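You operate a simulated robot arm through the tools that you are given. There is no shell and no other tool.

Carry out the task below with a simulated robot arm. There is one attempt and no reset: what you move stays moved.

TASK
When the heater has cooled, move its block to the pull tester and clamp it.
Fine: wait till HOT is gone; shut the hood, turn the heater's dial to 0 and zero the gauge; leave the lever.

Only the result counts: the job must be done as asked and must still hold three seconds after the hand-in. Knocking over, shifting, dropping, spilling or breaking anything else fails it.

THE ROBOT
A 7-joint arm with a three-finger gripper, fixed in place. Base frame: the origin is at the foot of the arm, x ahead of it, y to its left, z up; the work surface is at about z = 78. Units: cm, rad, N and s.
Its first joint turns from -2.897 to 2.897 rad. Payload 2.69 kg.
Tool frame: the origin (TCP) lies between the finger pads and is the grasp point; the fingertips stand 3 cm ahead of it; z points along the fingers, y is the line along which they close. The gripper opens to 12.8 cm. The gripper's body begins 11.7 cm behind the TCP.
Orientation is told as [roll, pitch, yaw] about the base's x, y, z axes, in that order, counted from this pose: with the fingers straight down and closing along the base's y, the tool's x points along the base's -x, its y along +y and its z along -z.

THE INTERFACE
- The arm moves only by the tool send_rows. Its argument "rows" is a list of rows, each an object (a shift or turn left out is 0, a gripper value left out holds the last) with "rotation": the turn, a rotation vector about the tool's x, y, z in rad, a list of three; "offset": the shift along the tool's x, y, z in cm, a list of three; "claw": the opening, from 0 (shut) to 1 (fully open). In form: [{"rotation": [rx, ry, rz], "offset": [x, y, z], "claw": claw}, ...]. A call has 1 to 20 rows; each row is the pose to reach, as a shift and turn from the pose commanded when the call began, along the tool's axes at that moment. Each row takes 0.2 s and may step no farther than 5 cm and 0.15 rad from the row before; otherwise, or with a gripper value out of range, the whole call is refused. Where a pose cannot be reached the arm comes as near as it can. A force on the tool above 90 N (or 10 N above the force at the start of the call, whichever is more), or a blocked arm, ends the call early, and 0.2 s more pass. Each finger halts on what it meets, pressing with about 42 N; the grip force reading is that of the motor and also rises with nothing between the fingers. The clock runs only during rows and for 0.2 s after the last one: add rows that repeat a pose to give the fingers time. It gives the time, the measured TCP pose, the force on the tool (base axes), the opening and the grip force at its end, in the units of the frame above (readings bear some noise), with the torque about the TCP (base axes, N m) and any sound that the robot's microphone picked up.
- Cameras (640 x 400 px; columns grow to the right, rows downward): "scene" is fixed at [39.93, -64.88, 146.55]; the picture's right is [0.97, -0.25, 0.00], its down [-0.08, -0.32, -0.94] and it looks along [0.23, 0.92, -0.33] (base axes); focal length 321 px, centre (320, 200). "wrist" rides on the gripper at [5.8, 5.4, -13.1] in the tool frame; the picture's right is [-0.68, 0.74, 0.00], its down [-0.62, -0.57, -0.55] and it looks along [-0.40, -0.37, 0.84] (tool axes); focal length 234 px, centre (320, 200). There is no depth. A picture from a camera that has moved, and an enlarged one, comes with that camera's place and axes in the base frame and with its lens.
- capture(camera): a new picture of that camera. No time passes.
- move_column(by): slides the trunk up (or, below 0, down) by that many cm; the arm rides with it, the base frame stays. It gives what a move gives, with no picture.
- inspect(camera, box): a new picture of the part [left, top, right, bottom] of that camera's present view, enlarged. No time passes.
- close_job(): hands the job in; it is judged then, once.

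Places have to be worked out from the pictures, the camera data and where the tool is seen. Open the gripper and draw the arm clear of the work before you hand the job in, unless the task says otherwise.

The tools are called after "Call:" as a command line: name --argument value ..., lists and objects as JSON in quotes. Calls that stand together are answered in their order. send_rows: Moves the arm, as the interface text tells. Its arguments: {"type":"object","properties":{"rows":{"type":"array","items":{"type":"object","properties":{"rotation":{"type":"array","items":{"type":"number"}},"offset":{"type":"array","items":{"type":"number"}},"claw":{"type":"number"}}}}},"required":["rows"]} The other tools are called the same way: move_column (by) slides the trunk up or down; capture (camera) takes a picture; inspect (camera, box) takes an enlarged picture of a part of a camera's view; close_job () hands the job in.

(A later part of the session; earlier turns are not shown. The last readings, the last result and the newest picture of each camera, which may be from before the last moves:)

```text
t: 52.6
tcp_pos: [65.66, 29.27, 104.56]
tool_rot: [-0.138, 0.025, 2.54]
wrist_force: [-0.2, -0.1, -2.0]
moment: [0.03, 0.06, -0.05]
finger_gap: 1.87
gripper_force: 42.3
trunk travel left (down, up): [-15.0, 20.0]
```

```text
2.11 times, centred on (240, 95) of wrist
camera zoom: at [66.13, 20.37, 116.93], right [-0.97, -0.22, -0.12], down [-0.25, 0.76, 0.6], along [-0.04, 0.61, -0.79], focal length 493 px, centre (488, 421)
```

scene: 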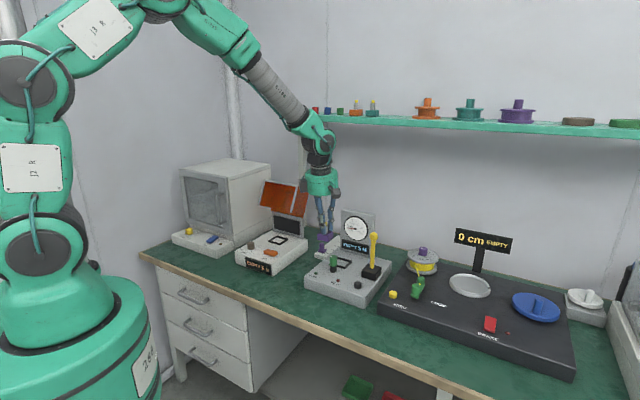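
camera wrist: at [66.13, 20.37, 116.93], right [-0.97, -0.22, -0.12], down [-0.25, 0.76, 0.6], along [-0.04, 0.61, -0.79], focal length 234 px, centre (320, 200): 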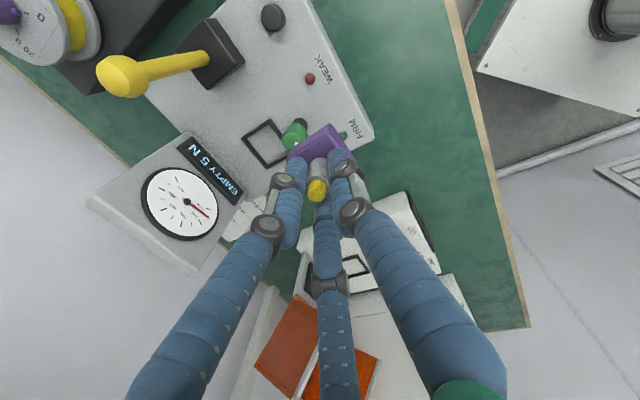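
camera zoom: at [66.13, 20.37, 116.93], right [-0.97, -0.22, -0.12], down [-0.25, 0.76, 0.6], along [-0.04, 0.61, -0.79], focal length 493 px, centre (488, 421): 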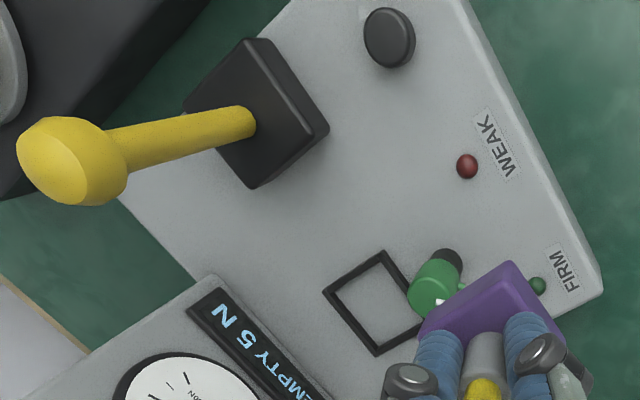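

The tester nest's centre averages to about (74.45, 38.5), with ~0.45 cm clearance around the 4 cm block. I'll move over it and lower to z≈95, then check the alignment.

Call:
send_rows --rows '[{"offset": [0.49, -3.05, 0.44], "claw": 0}, {"offset": [0.99, -6.09, 0.87], "claw": 0}, {"offset": [1.48, -9.14, 1.31], "claw": 0}, {"offset": [1.97, -12.18, 1.74], "claw": 0}, {"offset": [1.89, -11.74, 4.9], "claw": 0}, {"offset": [1.81, -11.3, 8.05], "claw": 0}, {"offset": [1.735, -10.87, 11.21], "claw": 0}, {"offset": [1.735, -10.87, 11.21], "claw": 0}]'

Call:
capture --camera "wrist"

Call:
inspect --camera "scene" --box '[300, 200, 400, 290]'

```text
t: 54.4
tcp_pos: [74.08, 38.39, 94.96]
tool_rot: [-0.137, 0.027, 2.54]
wrist_force: [0.7, -0.1, -1.2]
moment: [0.01, 0.03, 0.0]
finger_gap: 1.91
gripper_force: 42.0
trunk travel left (down, up): [-15.0, 20.0]
```

```text
taken
camera wrist: at [74.66, 29.45, 107.39], right [-0.97, -0.22, -0.12], down [-0.25, 0.76, 0.6], along [-0.04, 0.61, -0.79], focal length 234 px, centre (320, 200)
```

wrist: 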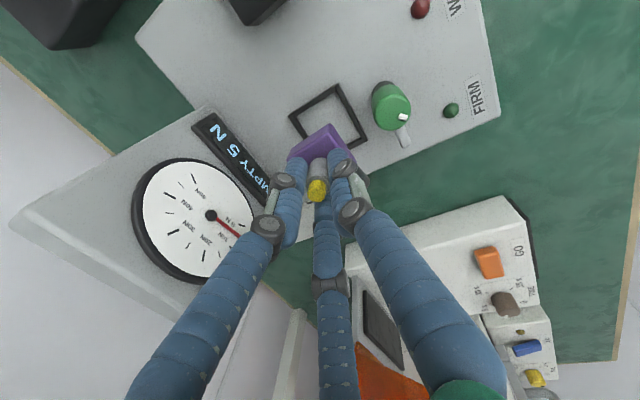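

```text
4.44 times, centred on (350, 245) of scene
camera zoom: at [39.93, -64.88, 146.55], right [0.97, -0.25, 0.0], down [-0.08, -0.32, -0.94], along [0.23, 0.92, -0.33], focal length 1427 px, centre (187, 0)
```

zoom: 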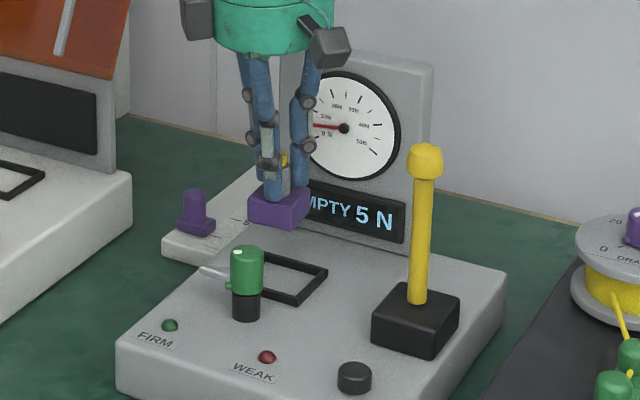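

Hovering above the nest; I'll zoom in to compare block and frame corners.

Call:
inspect --camera "wrist" --box '[270, 70, 430, 180]'

Call:
inspect --camera "scene" --box '[330, 225, 390, 275]'

```text
3.64 times, centred on (350, 125) of wrist
camera zoom: at [74.66, 29.45, 107.39], right [-0.97, -0.22, -0.12], down [-0.25, 0.76, 0.6], along [-0.04, 0.61, -0.79], focal length 852 px, centre (211, 473)
```

zoom: 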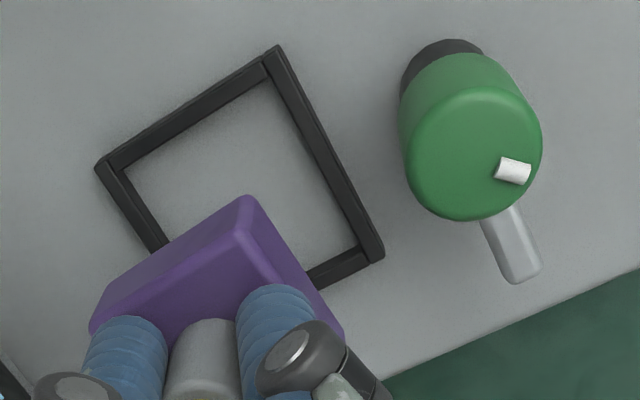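

```text
8.00 times, centred on (360, 250) of scene
camera zoom: at [39.93, -64.88, 146.55], right [0.97, -0.25, 0.0], down [-0.08, -0.32, -0.94], along [0.23, 0.92, -0.33], focal length 2568 px, centre (0, -200)
```

zoom: 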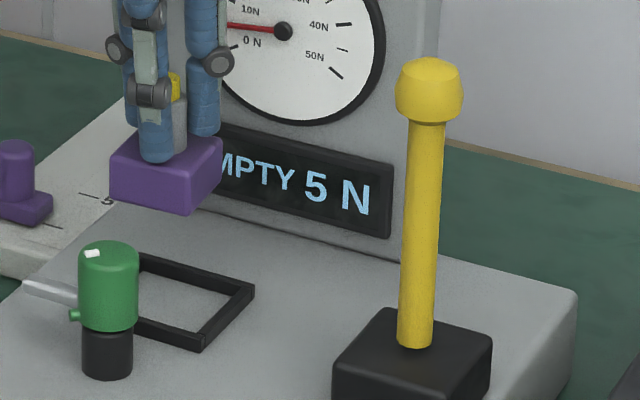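

I need to know whether the block hangs exactly vertical; let me zoom tightly on it.

Call:
inspect --camera "scene" --box '[338, 228, 364, 254]'

Call:
inspect --camera "wrist" --box '[280, 110, 380, 200]'

```text
15.38 times, centred on (351, 241) of scene
camera zoom: at [39.93, -64.88, 146.55], right [0.97, -0.25, 0.0], down [-0.08, -0.32, -0.94], along [0.23, 0.92, -0.33], focal length 4939 px, centre (-157, -431)
```

zoom: 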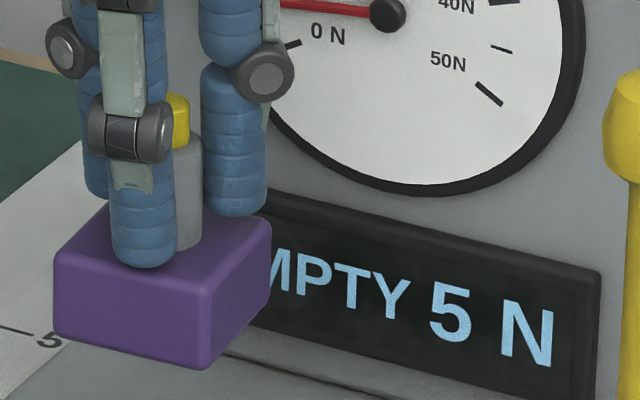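

```text
4.44 times, centred on (330, 155) of wrist
camera zoom: at [74.66, 29.45, 107.39], right [-0.97, -0.22, -0.12], down [-0.25, 0.76, 0.6], along [-0.04, 0.61, -0.79], focal length 1041 px, centre (276, 400)
```

zoom: 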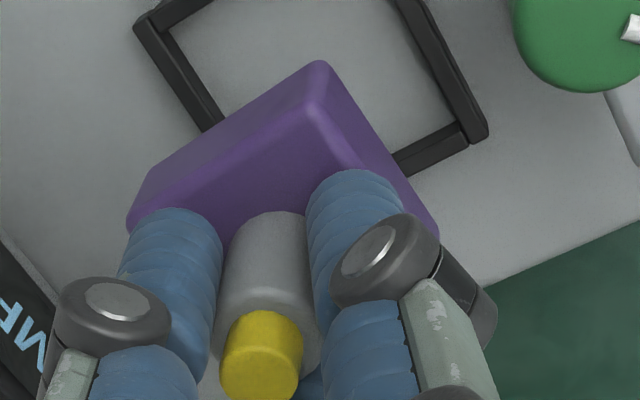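

Scene view shows the block hanging upright, rotated about 3–4° relative to the nest. I'll correct the yaw by −0.065 rad, nudge +0.25/−0.12 cm, and lower to just above the frame to check again.

Call:
send_rows --rows '[{"rotation": [-0.001, 0.004, 0.032], "offset": [0.18, -0.04, 0.02], "claw": 0}, {"rotation": [-0.0016, 0.0089, 0.0644], "offset": [0.25, -0.04, 0.02], "claw": 0}, {"rotation": [-0.0016, 0.0089, 0.0644], "offset": [0.22, 0.13, 1.26], "claw": 0}, {"rotation": [-0.0016, 0.0089, 0.0644], "offset": [0.2, 0.3, 2.5], "claw": 0}, {"rotation": [-0.0016, 0.0089, 0.0644], "offset": [0.18, 0.476, 3.736], "claw": 0}, {"rotation": [-0.0016, 0.0089, 0.0644], "offset": [0.18, 0.476, 3.736], "claw": 0}]'

Call:
inspect --camera "wrist" --box '[270, 70, 430, 180]'

Call:
inspect --camera "scene" --box '[332, 235, 372, 270]'

```text
t: 55.8
tcp_pos: [74.44, 38.52, 91.24]
tool_rot: [-0.139, 0.026, 2.477]
wrist_force: [-0.3, 0.6, -1.5]
moment: [0.03, 0.03, 0.02]
finger_gap: 1.88
gripper_force: 42.0
trunk travel left (down, up): [-15.0, 20.0]
```

```text
3.64 times, centred on (350, 125) of wrist
camera zoom: at [74.38, 29.47, 103.72], right [-0.98, -0.16, -0.12], down [-0.2, 0.77, 0.6], along [0.0, 0.62, -0.79], focal length 852 px, centre (211, 473)
```

zoom: 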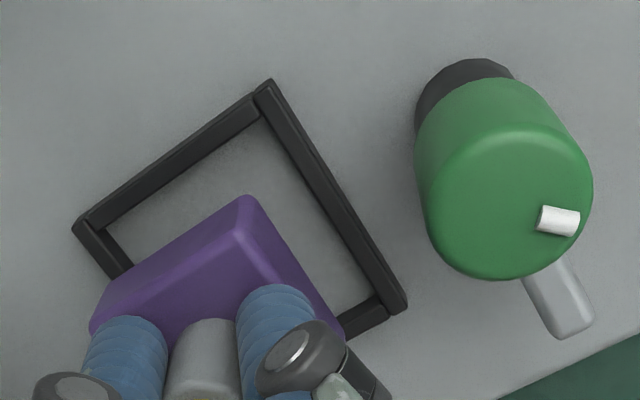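

```text
11.43 times, centred on (352, 252) of scene
camera zoom: at [39.93, -64.88, 146.55], right [0.97, -0.25, 0.0], down [-0.08, -0.32, -0.94], along [0.23, 0.92, -0.33], focal length 3669 px, centre (-46, -400)
```

zoom: 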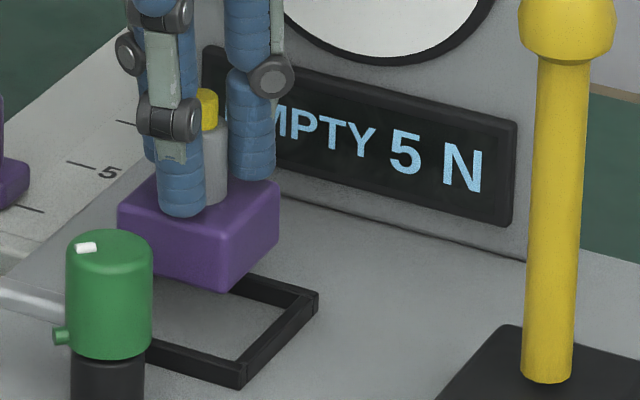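

Triangulating both views: block is about 0.35 cm too far in +y and still ~4° rotated counter-clockwise relative to the frame. I'll correct both and re-check before lowering.

Call:
send_rows --rows '[{"rotation": [-0.001, 0.005, 0.036], "offset": [0.09, 0.12, -0.01], "claw": 0}, {"rotation": [-0.0019, 0.0101, 0.0723], "offset": [0.185, 0.235, -0.03], "claw": 0}, {"rotation": [-0.0019, 0.0101, 0.0723], "offset": [0.185, 0.235, -0.03], "claw": 0}]'

Call:
inspect --camera "wrist" --box '[270, 70, 430, 180]'

Call:
inspect --camera "scene" --box '[332, 235, 372, 270]'

```text
t: 56.6
tcp_pos: [74.48, 38.11, 91.45]
tool_rot: [-0.138, 0.026, 2.403]
wrist_force: [0.3, 0.1, -1.0]
moment: [0.0, -0.01, -0.02]
finger_gap: 1.87
gripper_force: 42.1
trunk travel left (down, up): [-15.0, 20.0]
```

```text
3.64 times, centred on (350, 125) of wrist
camera zoom: at [73.75, 29.17, 103.85], right [-0.99, -0.09, -0.12], down [-0.14, 0.78, 0.6], along [0.04, 0.61, -0.79], focal length 852 px, centre (211, 473)
```

zoom: 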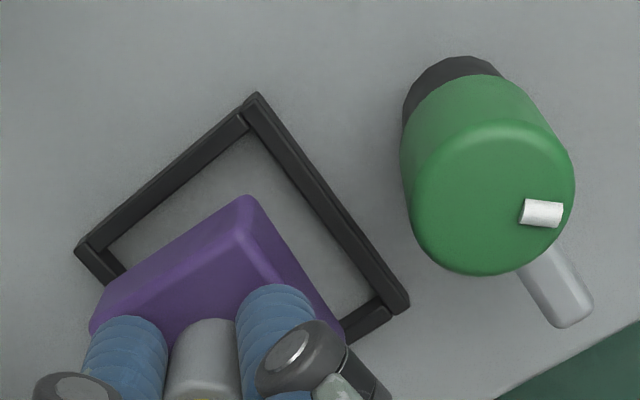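

```text
11.43 times, centred on (352, 252) of scene
camera zoom: at [39.93, -64.88, 146.55], right [0.97, -0.25, 0.0], down [-0.08, -0.32, -0.94], along [0.23, 0.92, -0.33], focal length 3669 px, centre (-46, -400)
```

zoom: 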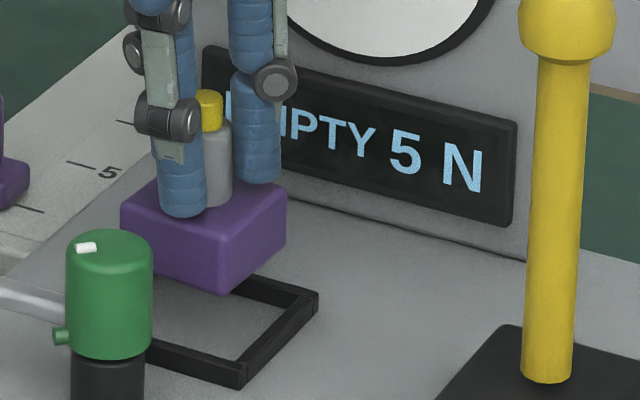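

Now aligned: block centre within ~0.1 cm of the nest centre and edges parallel to ~1°. I'll lower it vertically into the frame in small steps.

Call:
send_rows --rows '[{"offset": [-0.013, 0.07, 0.5], "claw": 0}, {"offset": [-0.026, 0.14, 0.99], "claw": 0}, {"offset": [-0.036, 0.19, 1.39], "claw": 0}, {"offset": [-0.044, 0.234, 1.68], "claw": 0}, {"offset": [-0.044, 0.234, 1.68], "claw": 0}]'

Call:
inspect --camera "scene" --box '[332, 235, 372, 270]'

Call:
inspect --camera "wrist" --box '[270, 70, 430, 180]'

```text
t: 57.8
tcp_pos: [74.35, 38.08, 89.89]
tool_rot: [-0.138, 0.026, 2.403]
wrist_force: [0.2, -0.2, -1.1]
moment: [-0.01, -0.01, -0.01]
finger_gap: 1.88
gripper_force: 42.1
trunk travel left (down, up): [-15.0, 20.0]
```

```text
11.43 times, centred on (352, 252) of scene
camera zoom: at [39.93, -64.88, 146.55], right [0.97, -0.25, 0.0], down [-0.08, -0.32, -0.94], along [0.23, 0.92, -0.33], focal length 3669 px, centre (-46, -400)
```

zoom: 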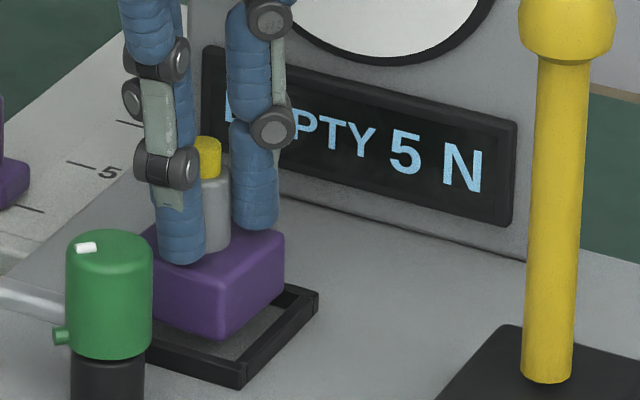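

```text
3.64 times, centred on (350, 125) of wrist
camera zoom: at [73.74, 29.15, 102.14], right [-0.99, -0.09, -0.12], down [-0.14, 0.78, 0.6], along [0.04, 0.61, -0.79], focal length 852 px, centre (211, 473)
```

zoom: 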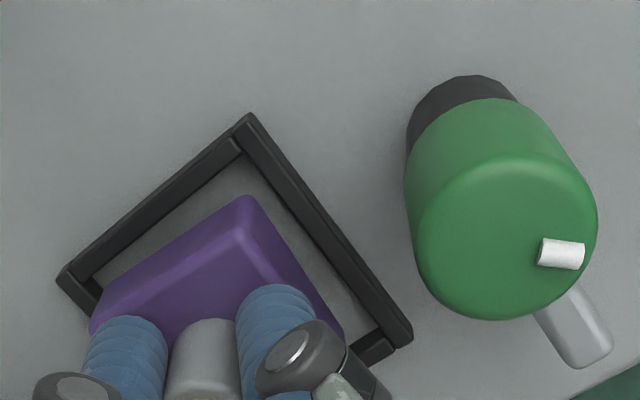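

No contact yet and still centred. I'll continue down in fine steps until it touches the floor.

Call:
send_rows --rows '[{"offset": [-0.004, 0.02, 0.15], "claw": 0}, {"offset": [-0.008, 0.04, 0.3], "claw": 0}, {"offset": [-0.012, 0.062, 0.45], "claw": 0}, {"offset": [-0.016, 0.083, 0.6], "claw": 0}, {"offset": [-0.016, 0.083, 0.6], "claw": 0}]'

Call:
inspect --camera "scene" --box '[332, 235, 372, 270]'

```text
t: 59.0
tcp_pos: [74.38, 38.16, 89.12]
tool_rot: [-0.138, 0.025, 2.404]
wrist_force: [-0.9, 0.3, -1.5]
moment: [0.04, -0.01, 0.01]
finger_gap: 1.87
gripper_force: 42.3
trunk travel left (down, up): [-15.0, 20.0]
```

```text
11.43 times, centred on (352, 252) of scene
camera zoom: at [39.93, -64.88, 146.55], right [0.97, -0.25, 0.0], down [-0.08, -0.32, -0.94], along [0.23, 0.92, -0.33], focal length 3669 px, centre (-46, -400)
```

zoom: 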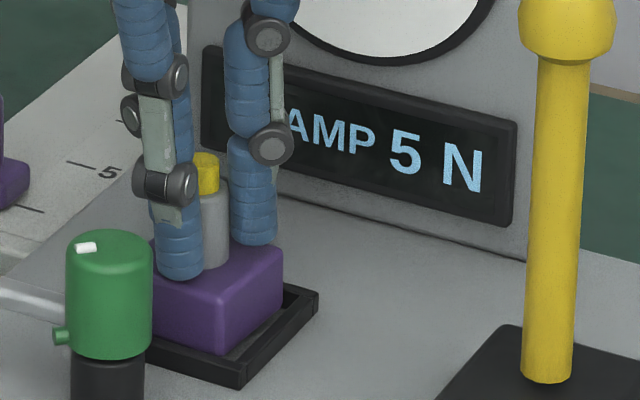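

The tester's display now reads "CLAMP 5 N" – it senses the block. I'll go down a touch more to make contact before releasing.

Call:
send_rows --rows '[{"offset": [-0.003, 0.014, 0.1], "claw": 0}, {"offset": [-0.005, 0.028, 0.2], "claw": 0}, {"offset": [-0.005, 0.028, 0.2], "claw": 0}]'

Call:
inspect --camera "scene" --box '[332, 235, 372, 270]'

```text
t: 59.8
tcp_pos: [74.35, 38.03, 88.96]
tool_rot: [-0.138, 0.026, 2.402]
wrist_force: [-0.2, -0.8, -1.5]
moment: [-0.02, 0.01, 0.02]
finger_gap: 1.88
gripper_force: 42.0
trunk travel left (down, up): [-15.0, 20.0]
```

```text
11.43 times, centred on (352, 252) of scene
camera zoom: at [39.93, -64.88, 146.55], right [0.97, -0.25, 0.0], down [-0.08, -0.32, -0.94], along [0.23, 0.92, -0.33], focal length 3669 px, centre (-46, -400)
```

zoom: 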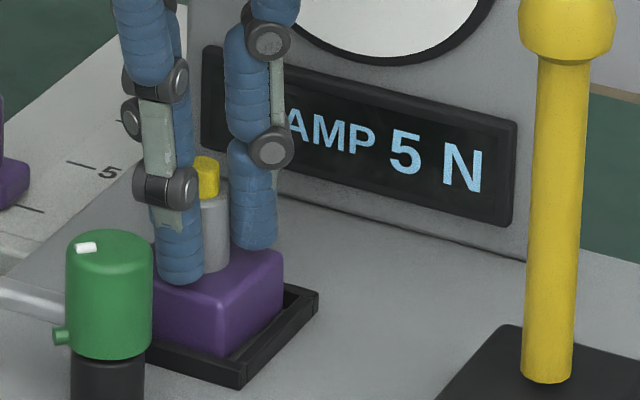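

Still hanging (−1.5 N). Continue a few more fine steps.

Call:
send_rows --rows '[{"offset": [-0.003, 0.014, 0.1], "claw": 0}, {"offset": [-0.005, 0.028, 0.2], "claw": 0}, {"offset": [-0.008, 0.042, 0.3], "claw": 0}, {"offset": [-0.008, 0.042, 0.3], "claw": 0}]'

Call:
inspect --camera "scene" --box '[332, 235, 372, 270]'

Call:
inspect --camera "wrist" --box '[270, 70, 430, 180]'

```text
t: 60.8
tcp_pos: [74.36, 38.08, 88.81]
tool_rot: [-0.14, 0.028, 2.402]
wrist_force: [-3.3, 0.3, 12.5]
moment: [-0.26, 0.31, 0.0]
finger_gap: 1.85
gripper_force: 41.7
trunk travel left (down, up): [-15.0, 20.0]
```

```text
11.43 times, centred on (352, 252) of scene
camera zoom: at [39.93, -64.88, 146.55], right [0.97, -0.25, 0.0], down [-0.08, -0.32, -0.94], along [0.23, 0.92, -0.33], focal length 3669 px, centre (-46, -400)
```

zoom: 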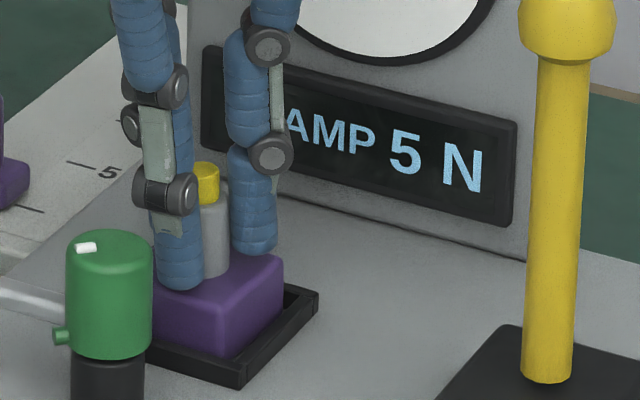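

```text
3.64 times, centred on (350, 125) of wrist
camera zoom: at [73.68, 29.13, 101.19], right [-0.99, -0.09, -0.12], down [-0.14, 0.78, 0.6], along [0.04, 0.62, -0.79], focal length 852 px, centre (211, 473)
```

zoom: 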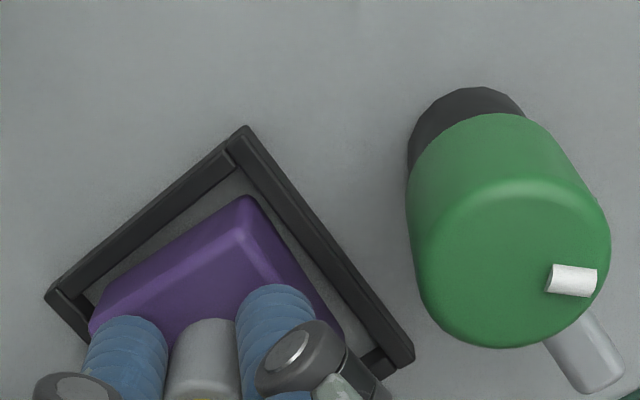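

Contact (+12.5 N). I'll relieve by ~0.12 cm, then open the fingers.

Call:
send_rows --rows '[{"offset": [0.003, -0.016, -0.12], "claw": 0}, {"offset": [0.003, -0.016, -0.12], "claw": 0.15}, {"offset": [0.003, -0.016, -0.12], "claw": 0.25}, {"offset": [0.003, -0.016, -0.12], "claw": 0.35}, {"offset": [0.003, -0.016, -0.12], "claw": 0.35}]'

Call:
inspect --camera "scene" --box '[332, 235, 372, 270]'

Call:
inspect --camera "wrist" --box '[270, 70, 430, 180]'

```text
t: 62.0
tcp_pos: [74.35, 38.06, 88.7]
tool_rot: [-0.136, 0.026, 2.403]
wrist_force: [-0.4, 0.3, -0.7]
moment: [0.0, 0.03, 0.0]
finger_gap: 4.45
gripper_force: 0.0
trunk travel left (down, up): [-15.0, 20.0]
```

```text
11.43 times, centred on (352, 252) of scene
camera zoom: at [39.93, -64.88, 146.55], right [0.97, -0.25, 0.0], down [-0.08, -0.32, -0.94], along [0.23, 0.92, -0.33], focal length 3669 px, centre (-46, -400)
```

zoom: 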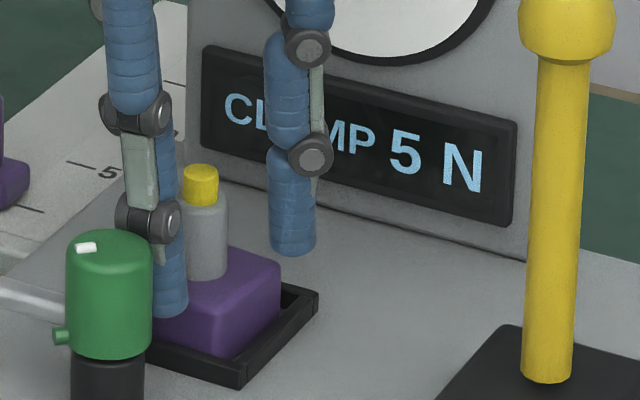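

```text
3.64 times, centred on (350, 125) of wrist
camera zoom: at [73.7, 29.12, 101.13], right [-0.99, -0.09, -0.12], down [-0.14, 0.78, 0.6], along [0.04, 0.61, -0.79], focal length 852 px, centre (211, 473)
```

zoom: 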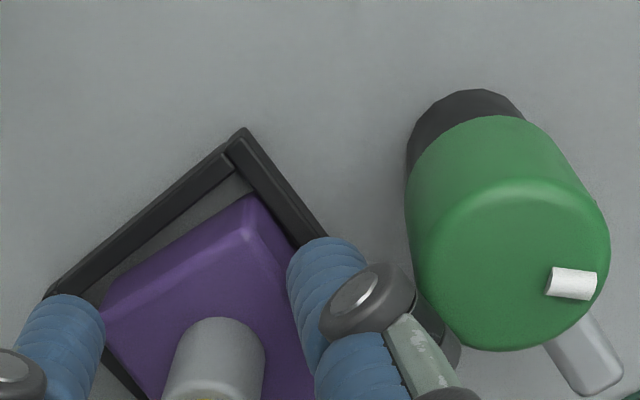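

Released; the block stands in the nest and the display shows "CLAMP 5 N". I'll retreat straight up and look at the clamp from above.

Call:
send_rows --rows '[{"offset": [0.03, -0.14, -1.0], "claw": 0.35}, {"offset": [0.07, -0.34, -2.5], "claw": 0.35}, {"offset": [0.12, -0.62, -4.5], "claw": 0.35}, {"offset": [0.21, -1.1, -8.0], "claw": 0.35}, {"offset": [0.32, -1.65, -12.0], "claw": 0.35}, {"offset": [0.42, -2.2, -16.0], "claw": 0.35}, {"offset": [0.42, -2.2, -16.0], "claw": 0.35}]'

Call:
capture --camera "wrist"

Call:
inspect --camera "scene" --box '[310, 225, 380, 285]'

```text
t: 63.6
tcp_pos: [74.32, 38.3, 105.07]
tool_rot: [-0.138, 0.025, 2.403]
wrist_force: [0.2, 0.1, -0.4]
moment: [0.07, -0.01, 0.0]
finger_gap: 4.5
gripper_force: 0.1
trunk travel left (down, up): [-15.0, 20.0]
```

```text
taken
camera wrist: at [73.54, 29.3, 117.4], right [-0.99, -0.09, -0.12], down [-0.14, 0.78, 0.6], along [0.04, 0.61, -0.79], focal length 234 px, centre (320, 200)
```

wrist: 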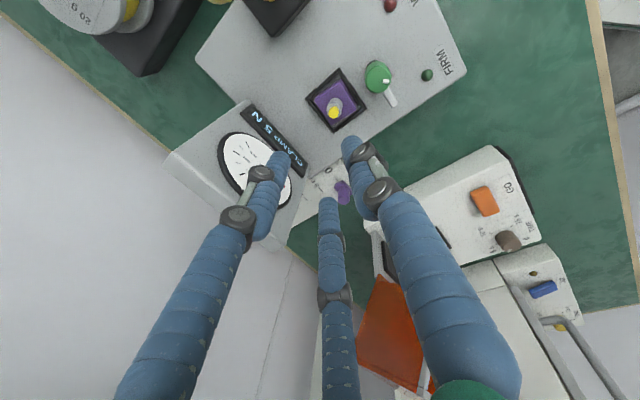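

```text
6.67 times, centred on (345, 255) of scene
camera zoom: at [39.93, -64.88, 146.55], right [0.97, -0.25, 0.0], down [-0.08, -0.32, -0.94], along [0.23, 0.92, -0.33], focal length 2140 px, centre (153, -167)
```

zoom: 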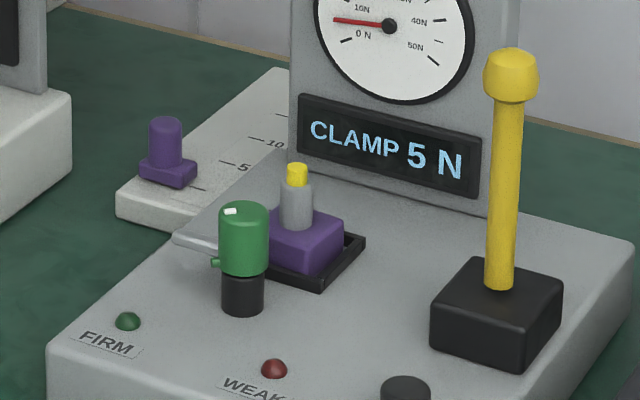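

Now a zoom on the clamp knob and arm from above.

Call:
inspect --camera "wrist" --box '[300, 45, 440, 140]'

Call:
inspect --camera "scene" --box '[325, 245, 360, 275]'

```text
4.21 times, centred on (370, 92) of wrist
camera zoom: at [73.54, 29.3, 117.4], right [-0.99, -0.09, -0.12], down [-0.14, 0.78, 0.6], along [0.04, 0.61, -0.79], focal length 986 px, centre (110, 653)
```

zoom: 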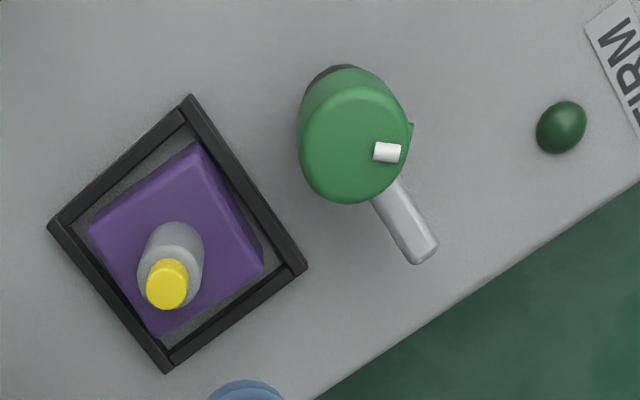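

```text
13.33 times, centred on (342, 260) of scene
camera zoom: at [39.93, -64.88, 146.55], right [0.97, -0.25, 0.0], down [-0.08, -0.32, -0.94], along [0.23, 0.92, -0.33], focal length 4281 px, centre (20, -600)
```

zoom: 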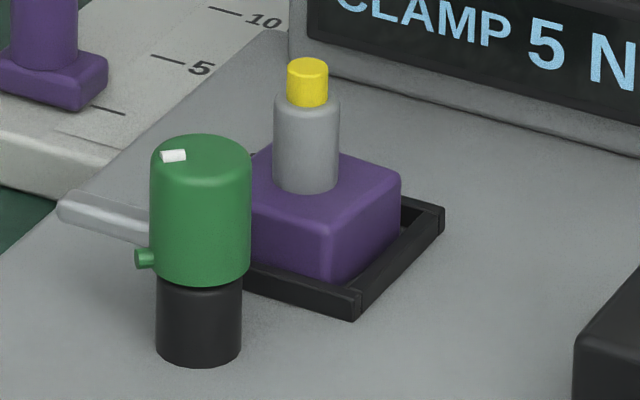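

The clamp: knob axis at about (70.2, 33.8), top z≈89.2, its silver arm (at z≈86.4) pointing left along the bench; turning it 90° clockwise from above brings the arm toward the block. I'll bring the tool upright above the knob.

Call:
send_rows --rows '[{"rotation": [-0.046, -0.008, 0], "offset": [-0.06, 2.33, 2.03], "claw": 0.33}, {"rotation": [-0.092, -0.017, 0], "offset": [-0.12, 4.66, 4.06], "claw": 0.33}, {"rotation": [-0.138, -0.025, 0], "offset": [-0.18, 6.99, 6.09], "claw": 0.33}, {"rotation": [-0.138, -0.025, 0], "offset": [-0.18, 6.99, 6.09], "claw": 0.33}]'

Call:
capture --camera "wrist"

Call:
inspect --camera "scene" --box '[300, 200, 400, 290]'

```text
t: 64.6
tcp_pos: [70.2, 33.68, 98.01]
tool_rot: [0.001, 0.001, 2.406]
wrist_force: [-0.5, -0.1, -0.7]
moment: [0.02, 0.03, 0.0]
finger_gap: 4.21
gripper_force: 0.2
trunk travel left (down, up): [-15.0, 20.0]
```

```text
taken
camera wrist: at [70.96, 25.92, 111.01], right [-1.0, -0.09, 0.0], down [-0.08, 0.83, 0.55], along [-0.05, 0.54, -0.84], focal length 234 px, centre (320, 200)
```

wrist: 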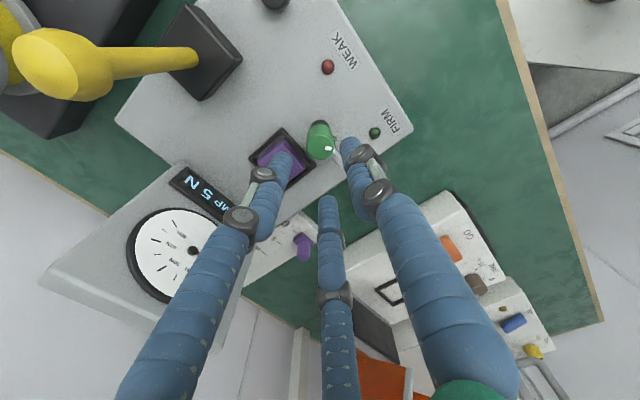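

```text
4.44 times, centred on (350, 245) of scene
camera zoom: at [39.93, -64.88, 146.55], right [0.97, -0.25, 0.0], down [-0.08, -0.32, -0.94], along [0.23, 0.92, -0.33], focal length 1427 px, centre (187, 0)
```

zoom: 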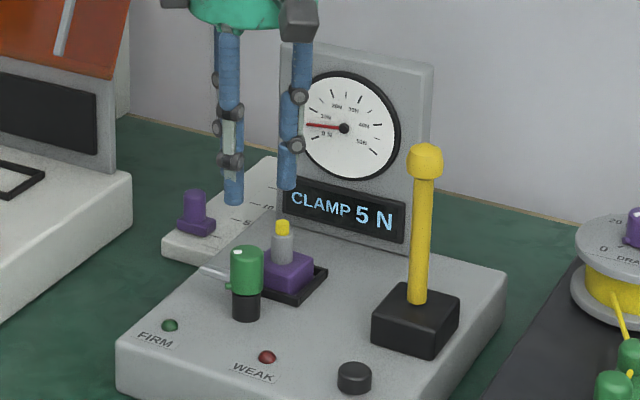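

The tool axis is right above the knob. Descending so the fingertips surround the green cap's upper half, above the silver arm.

Call:
send_rows --rows '[{"offset": [0, -0.05, 2.5], "claw": 0.33}, {"offset": [0, -0.08, 5.0], "claw": 0.33}, {"offset": [0, -0.08, 6.8], "claw": 0.33}, {"offset": [0, -0.08, 7.7], "claw": 0.33}, {"offset": [0, -0.08, 7.7], "claw": 0.33}]'

Call:
capture --camera "wrist"

Call:
inspect --camera "scene" --box '[320, 230, 380, 280]'

```text
t: 65.8
tcp_pos: [70.47, 33.75, 90.3]
tool_rot: [0.0, 0.003, 2.405]
wrist_force: [-0.6, -0.4, -0.1]
moment: [0.02, -0.02, 0.01]
finger_gap: 4.23
gripper_force: 0.1
trunk travel left (down, up): [-15.0, 20.0]
```

```text
taken
camera wrist: at [71.1, 25.86, 103.35], right [-1.0, -0.09, 0.0], down [-0.08, 0.83, 0.55], along [-0.05, 0.55, -0.84], focal length 234 px, centre (320, 200)
```

wrist: 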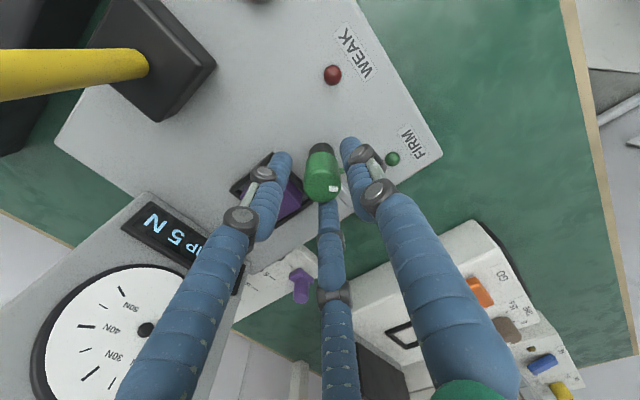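

```text
8.00 times, centred on (350, 255) of scene
camera zoom: at [39.93, -64.88, 146.55], right [0.97, -0.25, 0.0], down [-0.08, -0.32, -0.94], along [0.23, 0.92, -0.33], focal length 2568 px, centre (80, -240)
```

zoom: 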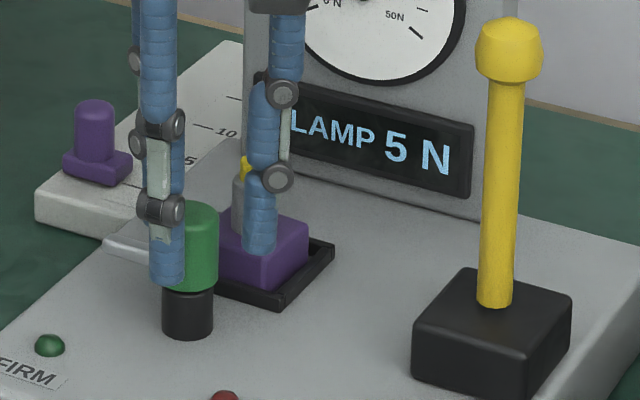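

The fingers surround the cap. Closing on it now.

Call:
send_rows --rows '[{"claw": 0.25}, {"claw": 0.18}, {"claw": 0.1}, {"claw": 0.1}]'

Call:
inspect --camera "scene" --box '[320, 230, 380, 280]'

Call:
inspect --camera "wrist" --box '[250, 120, 390, 230]'

```text
t: 66.8
tcp_pos: [70.37, 33.86, 90.29]
tool_rot: [0.001, 0.001, 2.406]
wrist_force: [-9.2, 29.2, -2.3]
moment: [0.85, 0.28, 0.01]
finger_gap: 3.33
gripper_force: 15.1
trunk travel left (down, up): [-15.0, 20.0]
```

```text
8.00 times, centred on (350, 255) of scene
camera zoom: at [39.93, -64.88, 146.55], right [0.97, -0.25, 0.0], down [-0.08, -0.32, -0.94], along [0.23, 0.92, -0.33], focal length 2568 px, centre (80, -240)
```

zoom: 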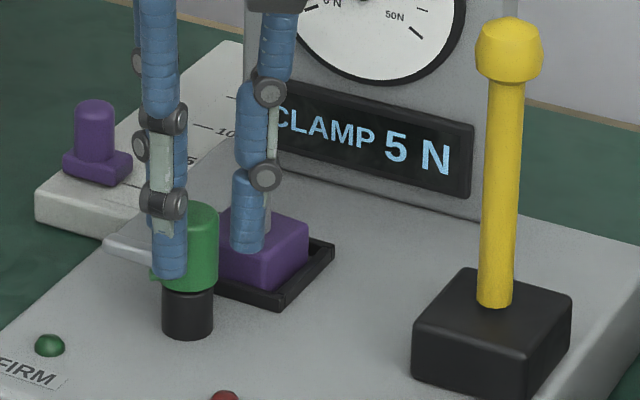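

```text
3.64 times, centred on (320, 175) of wrist
camera zoom: at [71.06, 26.02, 103.34], right [-1.0, -0.09, 0.0], down [-0.08, 0.83, 0.55], along [-0.05, 0.54, -0.84], focal length 852 px, centre (320, 291)
```

zoom: 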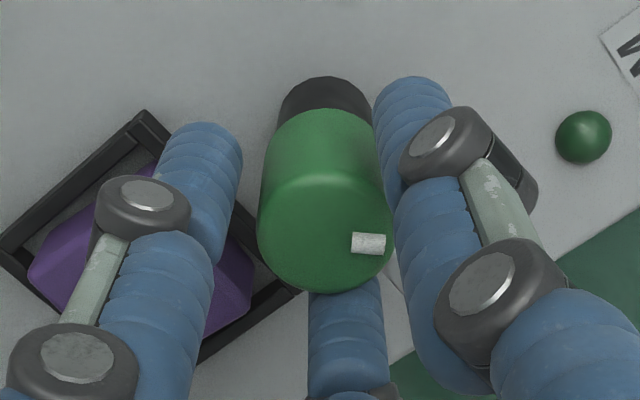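

One finger touched first, so the knob sits ~0.3 cm off toward that finger. I'll shift the tool accordingly and then close fully.

Call:
send_rows --rows '[{"offset": [-0.14, -0.08, 0], "claw": 0.26}, {"offset": [-0.28, -0.16, 0], "claw": 0.26}, {"offset": [-0.28, -0.16, 0], "claw": 0.2}, {"offset": [-0.28, -0.16, 0], "claw": 0.1}, {"offset": [-0.28, -0.16, 0], "claw": 0.0}, {"offset": [-0.28, -0.16, 0], "claw": 0.0}]'

Call:
inspect --camera "wrist" --box '[250, 120, 390, 230]'

```text
t: 68.2
tcp_pos: [70.2, 34.1, 90.16]
tool_rot: [0.001, 0.001, 2.407]
wrist_force: [-10.1, 29.7, -1.3]
moment: [0.88, 0.32, -0.14]
finger_gap: 2.74
gripper_force: 44.6
trunk travel left (down, up): [-15.0, 20.0]
```

```text
3.64 times, centred on (320, 175) of wrist
camera zoom: at [70.95, 26.28, 103.35], right [-1.0, -0.09, 0.0], down [-0.08, 0.83, 0.55], along [-0.05, 0.54, -0.84], focal length 852 px, centre (320, 291)
```

zoom: 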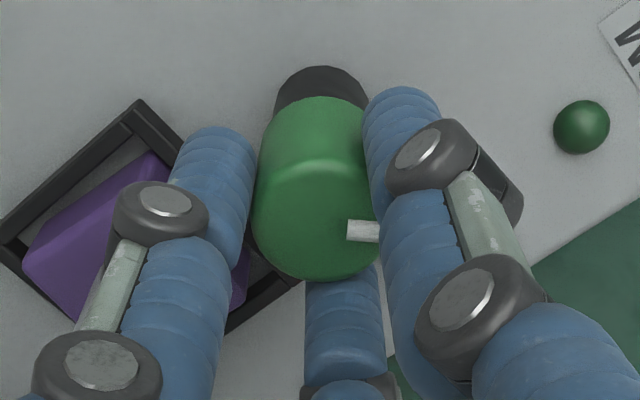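

Gap 2.74 cm = knob diameter, so it's gripped, but there's ~31 N side load. I'll shift a bit more along the force to relieve it.

Call:
send_rows --rows '[{"offset": [-0.13, -0.07, 0], "claw": 0}, {"offset": [-0.26, -0.15, 0], "claw": 0}, {"offset": [-0.26, -0.15, 0], "claw": 0}]'

```text
t: 69.0
tcp_pos: [70.17, 34.04, 90.26]
tool_rot: [0.001, 0.001, 2.406]
wrist_force: [-0.6, 3.4, -4.9]
moment: [-0.1, -0.34, -0.06]
finger_gap: 2.74
gripper_force: 44.9
trunk travel left (down, up): [-15.0, 20.0]
```

Side load relieved; knob axis is at (70.17, 34.04). Now turn slowly clockwise (tool +z rotation), first 0.4 rad, watching the torque.

Call:
send_rows --rows '[{"rotation": [0, 0, 0.1], "claw": 0}, {"rotation": [0, 0, 0.2], "claw": 0}, {"rotation": [0, 0, 0.3], "claw": 0}, {"rotation": [0, 0, 0.4], "claw": 0}, {"rotation": [0, 0, 0.4], "claw": 0}]'

Call:
inspect --camera "scene" --box '[320, 230, 380, 280]'

Call:
inspect --camera "wrist" --box '[250, 120, 390, 230]'

```text
t: 70.2
tcp_pos: [70.25, 34.09, 90.24]
tool_rot: [0.0, 0.001, 2.004]
wrist_force: [3.3, -9.1, -4.7]
moment: [-0.3, -0.16, 0.02]
finger_gap: 2.72
gripper_force: 44.6
trunk travel left (down, up): [-15.0, 20.0]
```

```text
8.00 times, centred on (350, 255) of scene
camera zoom: at [39.93, -64.88, 146.55], right [0.97, -0.25, 0.0], down [-0.08, -0.32, -0.94], along [0.23, 0.92, -0.33], focal length 2568 px, centre (80, -240)
```

zoom: 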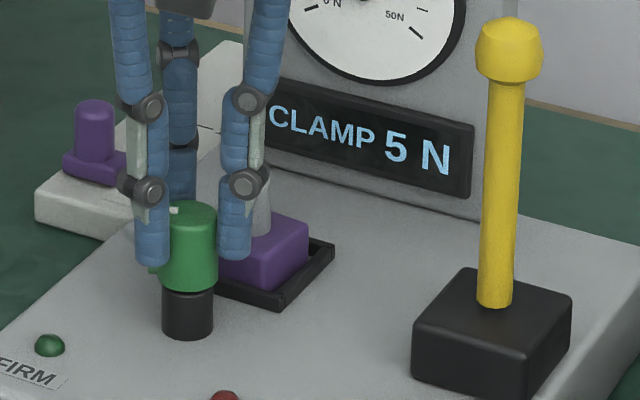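

```text
3.64 times, centred on (320, 175) of wrist
camera zoom: at [67.77, 26.64, 103.34], right [-0.95, 0.31, 0.0], down [0.25, 0.8, 0.55], along [0.17, 0.52, -0.84], focal length 852 px, centre (320, 291)
```

zoom: 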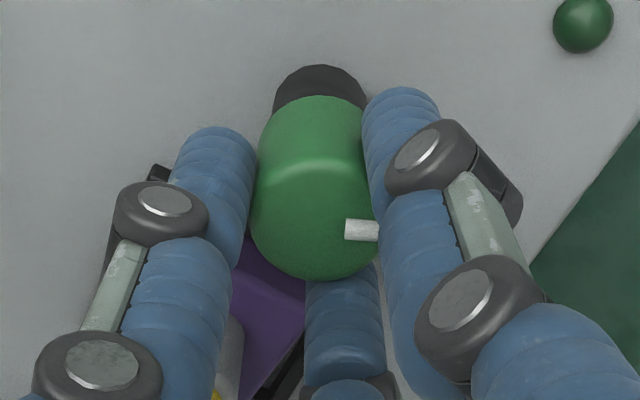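

The knob turns with the hand, with almost no torque. Continue another 0.8 rad.

Call:
send_rows --rows '[{"rotation": [0, 0, 0.1], "claw": 0}, {"rotation": [0, 0, 0.2], "claw": 0}, {"rotation": [0, 0, 0.3], "claw": 0}, {"rotation": [0, 0, 0.4], "claw": 0}, {"rotation": [0, 0, 0.5], "claw": 0}, {"rotation": [0, 0, 0.6], "claw": 0}, {"rotation": [0, 0, 0.7], "claw": 0}, {"rotation": [0, 0, 0.8], "claw": 0}, {"rotation": [0, 0, 0.8], "claw": 0}]'

Call:
inspect --camera "scene" --box '[310, 215, 380, 285]'

Call:
inspect --camera "wrist" --box '[250, 120, 390, 230]'

```text
t: 72.2
tcp_pos: [70.18, 34.19, 90.34]
tool_rot: [0.0, 0.001, 1.205]
wrist_force: [6.2, -23.5, 4.0]
moment: [-0.63, -0.42, 0.0]
finger_gap: 2.71
gripper_force: 45.1
trunk travel left (down, up): [-15.0, 20.0]
```

```text
5.71 times, centred on (345, 250) of scene
camera zoom: at [39.93, -64.88, 146.55], right [0.97, -0.25, 0.0], down [-0.08, -0.32, -0.94], along [0.23, 0.92, -0.33], focal length 1834 px, centre (177, -86)
```

zoom: 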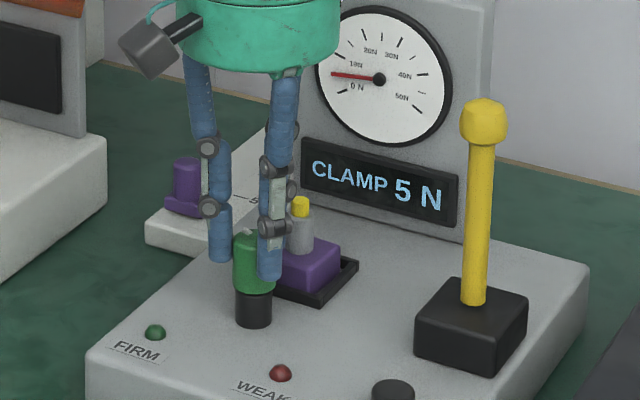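

```text
3.64 times, centred on (320, 175) of wrist
camera zoom: at [63.08, 30.67, 103.33], right [-0.44, 0.9, 0.0], down [0.75, 0.37, 0.55], along [0.49, 0.24, -0.84], focal length 852 px, centre (320, 291)
```

zoom: 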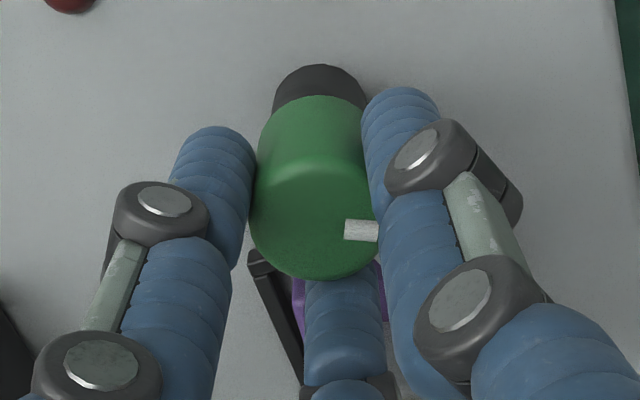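

1.2 rad turned so far; a side load of ~24 N has built up, so I'll shift slightly to relieve it and continue to the full 90°.

Call:
send_rows --rows '[{"rotation": [0, 0, 0.05], "offset": [0.15, -0.1, 0], "claw": 0}, {"rotation": [0, 0, 0.12], "offset": [0.3, -0.2, 0], "claw": 0}, {"rotation": [0, 0, 0.2], "offset": [0.3, -0.2, 0], "claw": 0}, {"rotation": [0, 0, 0.28], "offset": [0.3, -0.2, 0], "claw": 0}, {"rotation": [0, 0, 0.36], "offset": [0.3, -0.2, 0], "claw": 0}, {"rotation": [0, 0, 0.36], "offset": [0.3, -0.2, 0], "claw": 0}]'

Call:
inspect --camera "scene" --box '[310, 215, 380, 285]'

Call:
capture --camera "wrist"

```text
t: 73.6
tcp_pos: [70.1, 34.18, 90.23]
tool_rot: [-0.003, 0.0, 0.844]
wrist_force: [-7.7, 37.4, -3.4]
moment: [1.38, 0.32, -0.02]
finger_gap: 2.71
gripper_force: 45.2
trunk travel left (down, up): [-15.0, 20.0]
```

```text
5.71 times, centred on (345, 250) of scene
camera zoom: at [39.93, -64.88, 146.55], right [0.97, -0.25, 0.0], down [-0.08, -0.32, -0.94], along [0.23, 0.92, -0.33], focal length 1834 px, centre (177, -86)
```

zoom: 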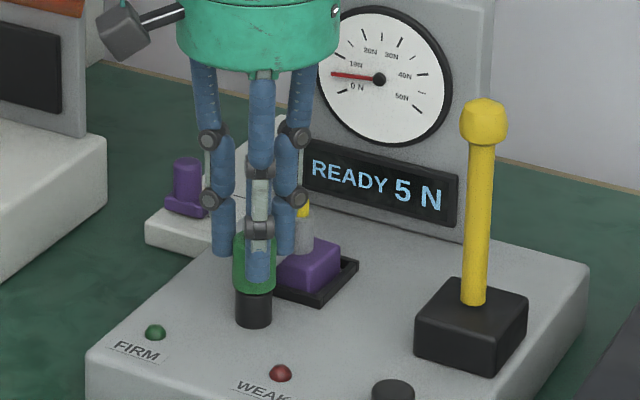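

```text
taken
camera wrist: at [62.29, 33.4, 103.32], right [-0.1, 0.99, 0.0], down [0.83, 0.09, 0.55], along [0.55, 0.05, -0.84], focal length 234 px, centre (320, 200)
```

wrist: 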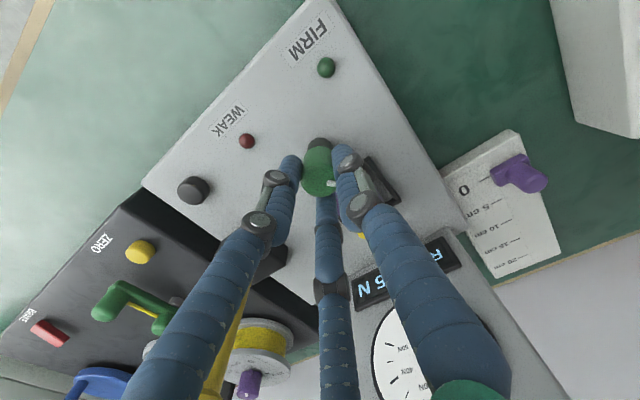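

The display now says "READY 5 N": the block is clamped. I'll add a small extra 0.06 rad for margin while relieving the side load, then check before releasing.

Call:
send_rows --rows '[{"rotation": [0, 0, 0.03], "offset": [-0.1, 0.14, 0], "claw": 0}, {"rotation": [0, 0, 0.06], "offset": [-0.2, 0.27, 0], "claw": 0}, {"rotation": [0, 0, 0.06], "offset": [-0.2, 0.27, 0], "claw": 0}]'

Call:
inspect --camera "scene" --box '[310, 215, 380, 285]'

```text
t: 74.4
tcp_pos: [70.24, 34.11, 90.24]
tool_rot: [-0.001, 0.001, 0.784]
wrist_force: [-0.2, 7.2, 1.2]
moment: [-0.28, -0.06, 0.2]
finger_gap: 2.71
gripper_force: 44.6
trunk travel left (down, up): [-15.0, 20.0]
```

```text
5.71 times, centred on (345, 250) of scene
camera zoom: at [39.93, -64.88, 146.55], right [0.97, -0.25, 0.0], down [-0.08, -0.32, -0.94], along [0.23, 0.92, -0.33], focal length 1834 px, centre (177, -86)
```

zoom: 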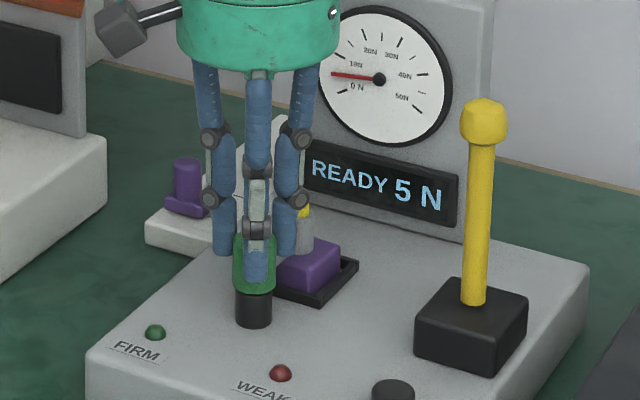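

Still READY with a slight reaction torque, i.e. at its end. Releasing the knob and rising.

Call:
send_rows --rows '[{"claw": 0.28}, {"claw": 0.33}, {"claw": 0.33}, {"offset": [0, 0, -1.5], "claw": 0.33}, {"offset": [0, 0, -4], "claw": 0.33}, {"offset": [0, 0, -8], "claw": 0.33}, {"offset": [0, 0, -12], "claw": 0.33}, {"offset": [0, 0, -12], "claw": 0.33}]'

Call:
capture --camera "wrist"

Call:
inspect --camera "scene" --box '[310, 215, 380, 285]'

```text
t: 76.2
tcp_pos: [70.29, 34.41, 102.38]
tool_rot: [-0.001, 0.001, 0.784]
wrist_force: [-0.4, 0.6, 0.5]
moment: [-0.02, -0.08, 0.0]
finger_gap: 4.2
gripper_force: 0.0
trunk travel left (down, up): [-15.0, 20.0]
```

```text
taken
camera wrist: at [62.32, 34.1, 115.34], right [-0.04, 1.0, 0.0], down [0.83, 0.04, 0.55], along [0.55, 0.02, -0.84], focal length 234 px, centre (320, 200)
```

wrist: 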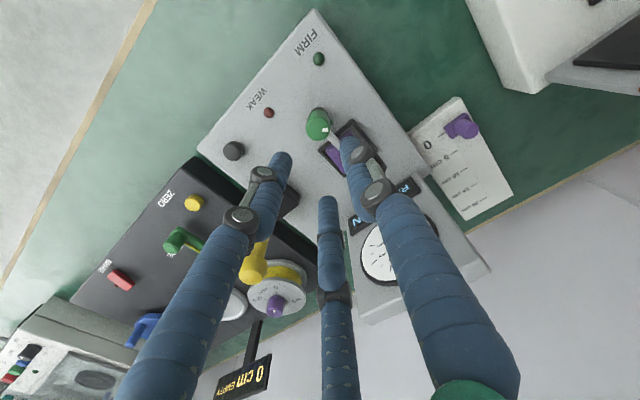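

```text
5.71 times, centred on (345, 250) of scene
camera zoom: at [39.93, -64.88, 146.55], right [0.97, -0.25, 0.0], down [-0.08, -0.32, -0.94], along [0.23, 0.92, -0.33], focal length 1834 px, centre (177, -86)
```

zoom: 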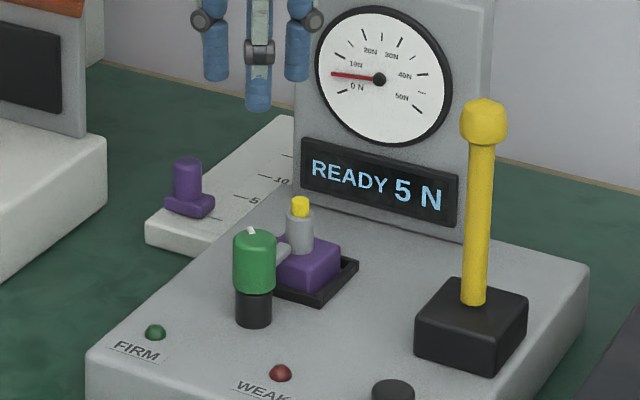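

The arm now rests toward the block, and READY persists after release. Next is zeroing the gauge with the tester's dark button; I'll zoom in to locate it.

Call:
inspect --camera "wrist" --box '[180, 60, 360, 200]'

Call:
inspect --camera "scene" --box '[325, 255, 395, 310]'

```text
2.86 times, centred on (270, 130) of wrist
camera zoom: at [62.32, 34.1, 115.34], right [-0.04, 1.0, 0.0], down [0.83, 0.04, 0.55], along [0.55, 0.02, -0.84], focal length 669 px, centre (463, 400)
```

zoom: 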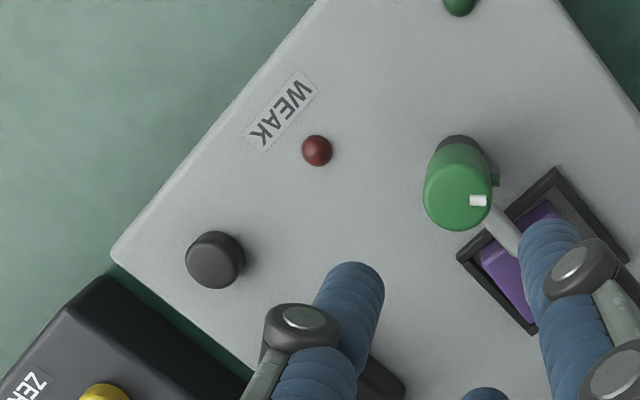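

```text
7.27 times, centred on (360, 282) of scene
camera zoom: at [39.93, -64.88, 146.55], right [0.97, -0.25, 0.0], down [-0.08, -0.32, -0.94], along [0.23, 0.92, -0.33], focal length 2335 px, centre (29, -400)
```

zoom: 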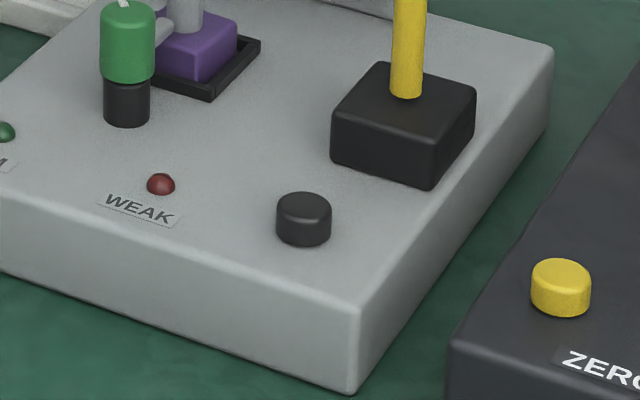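

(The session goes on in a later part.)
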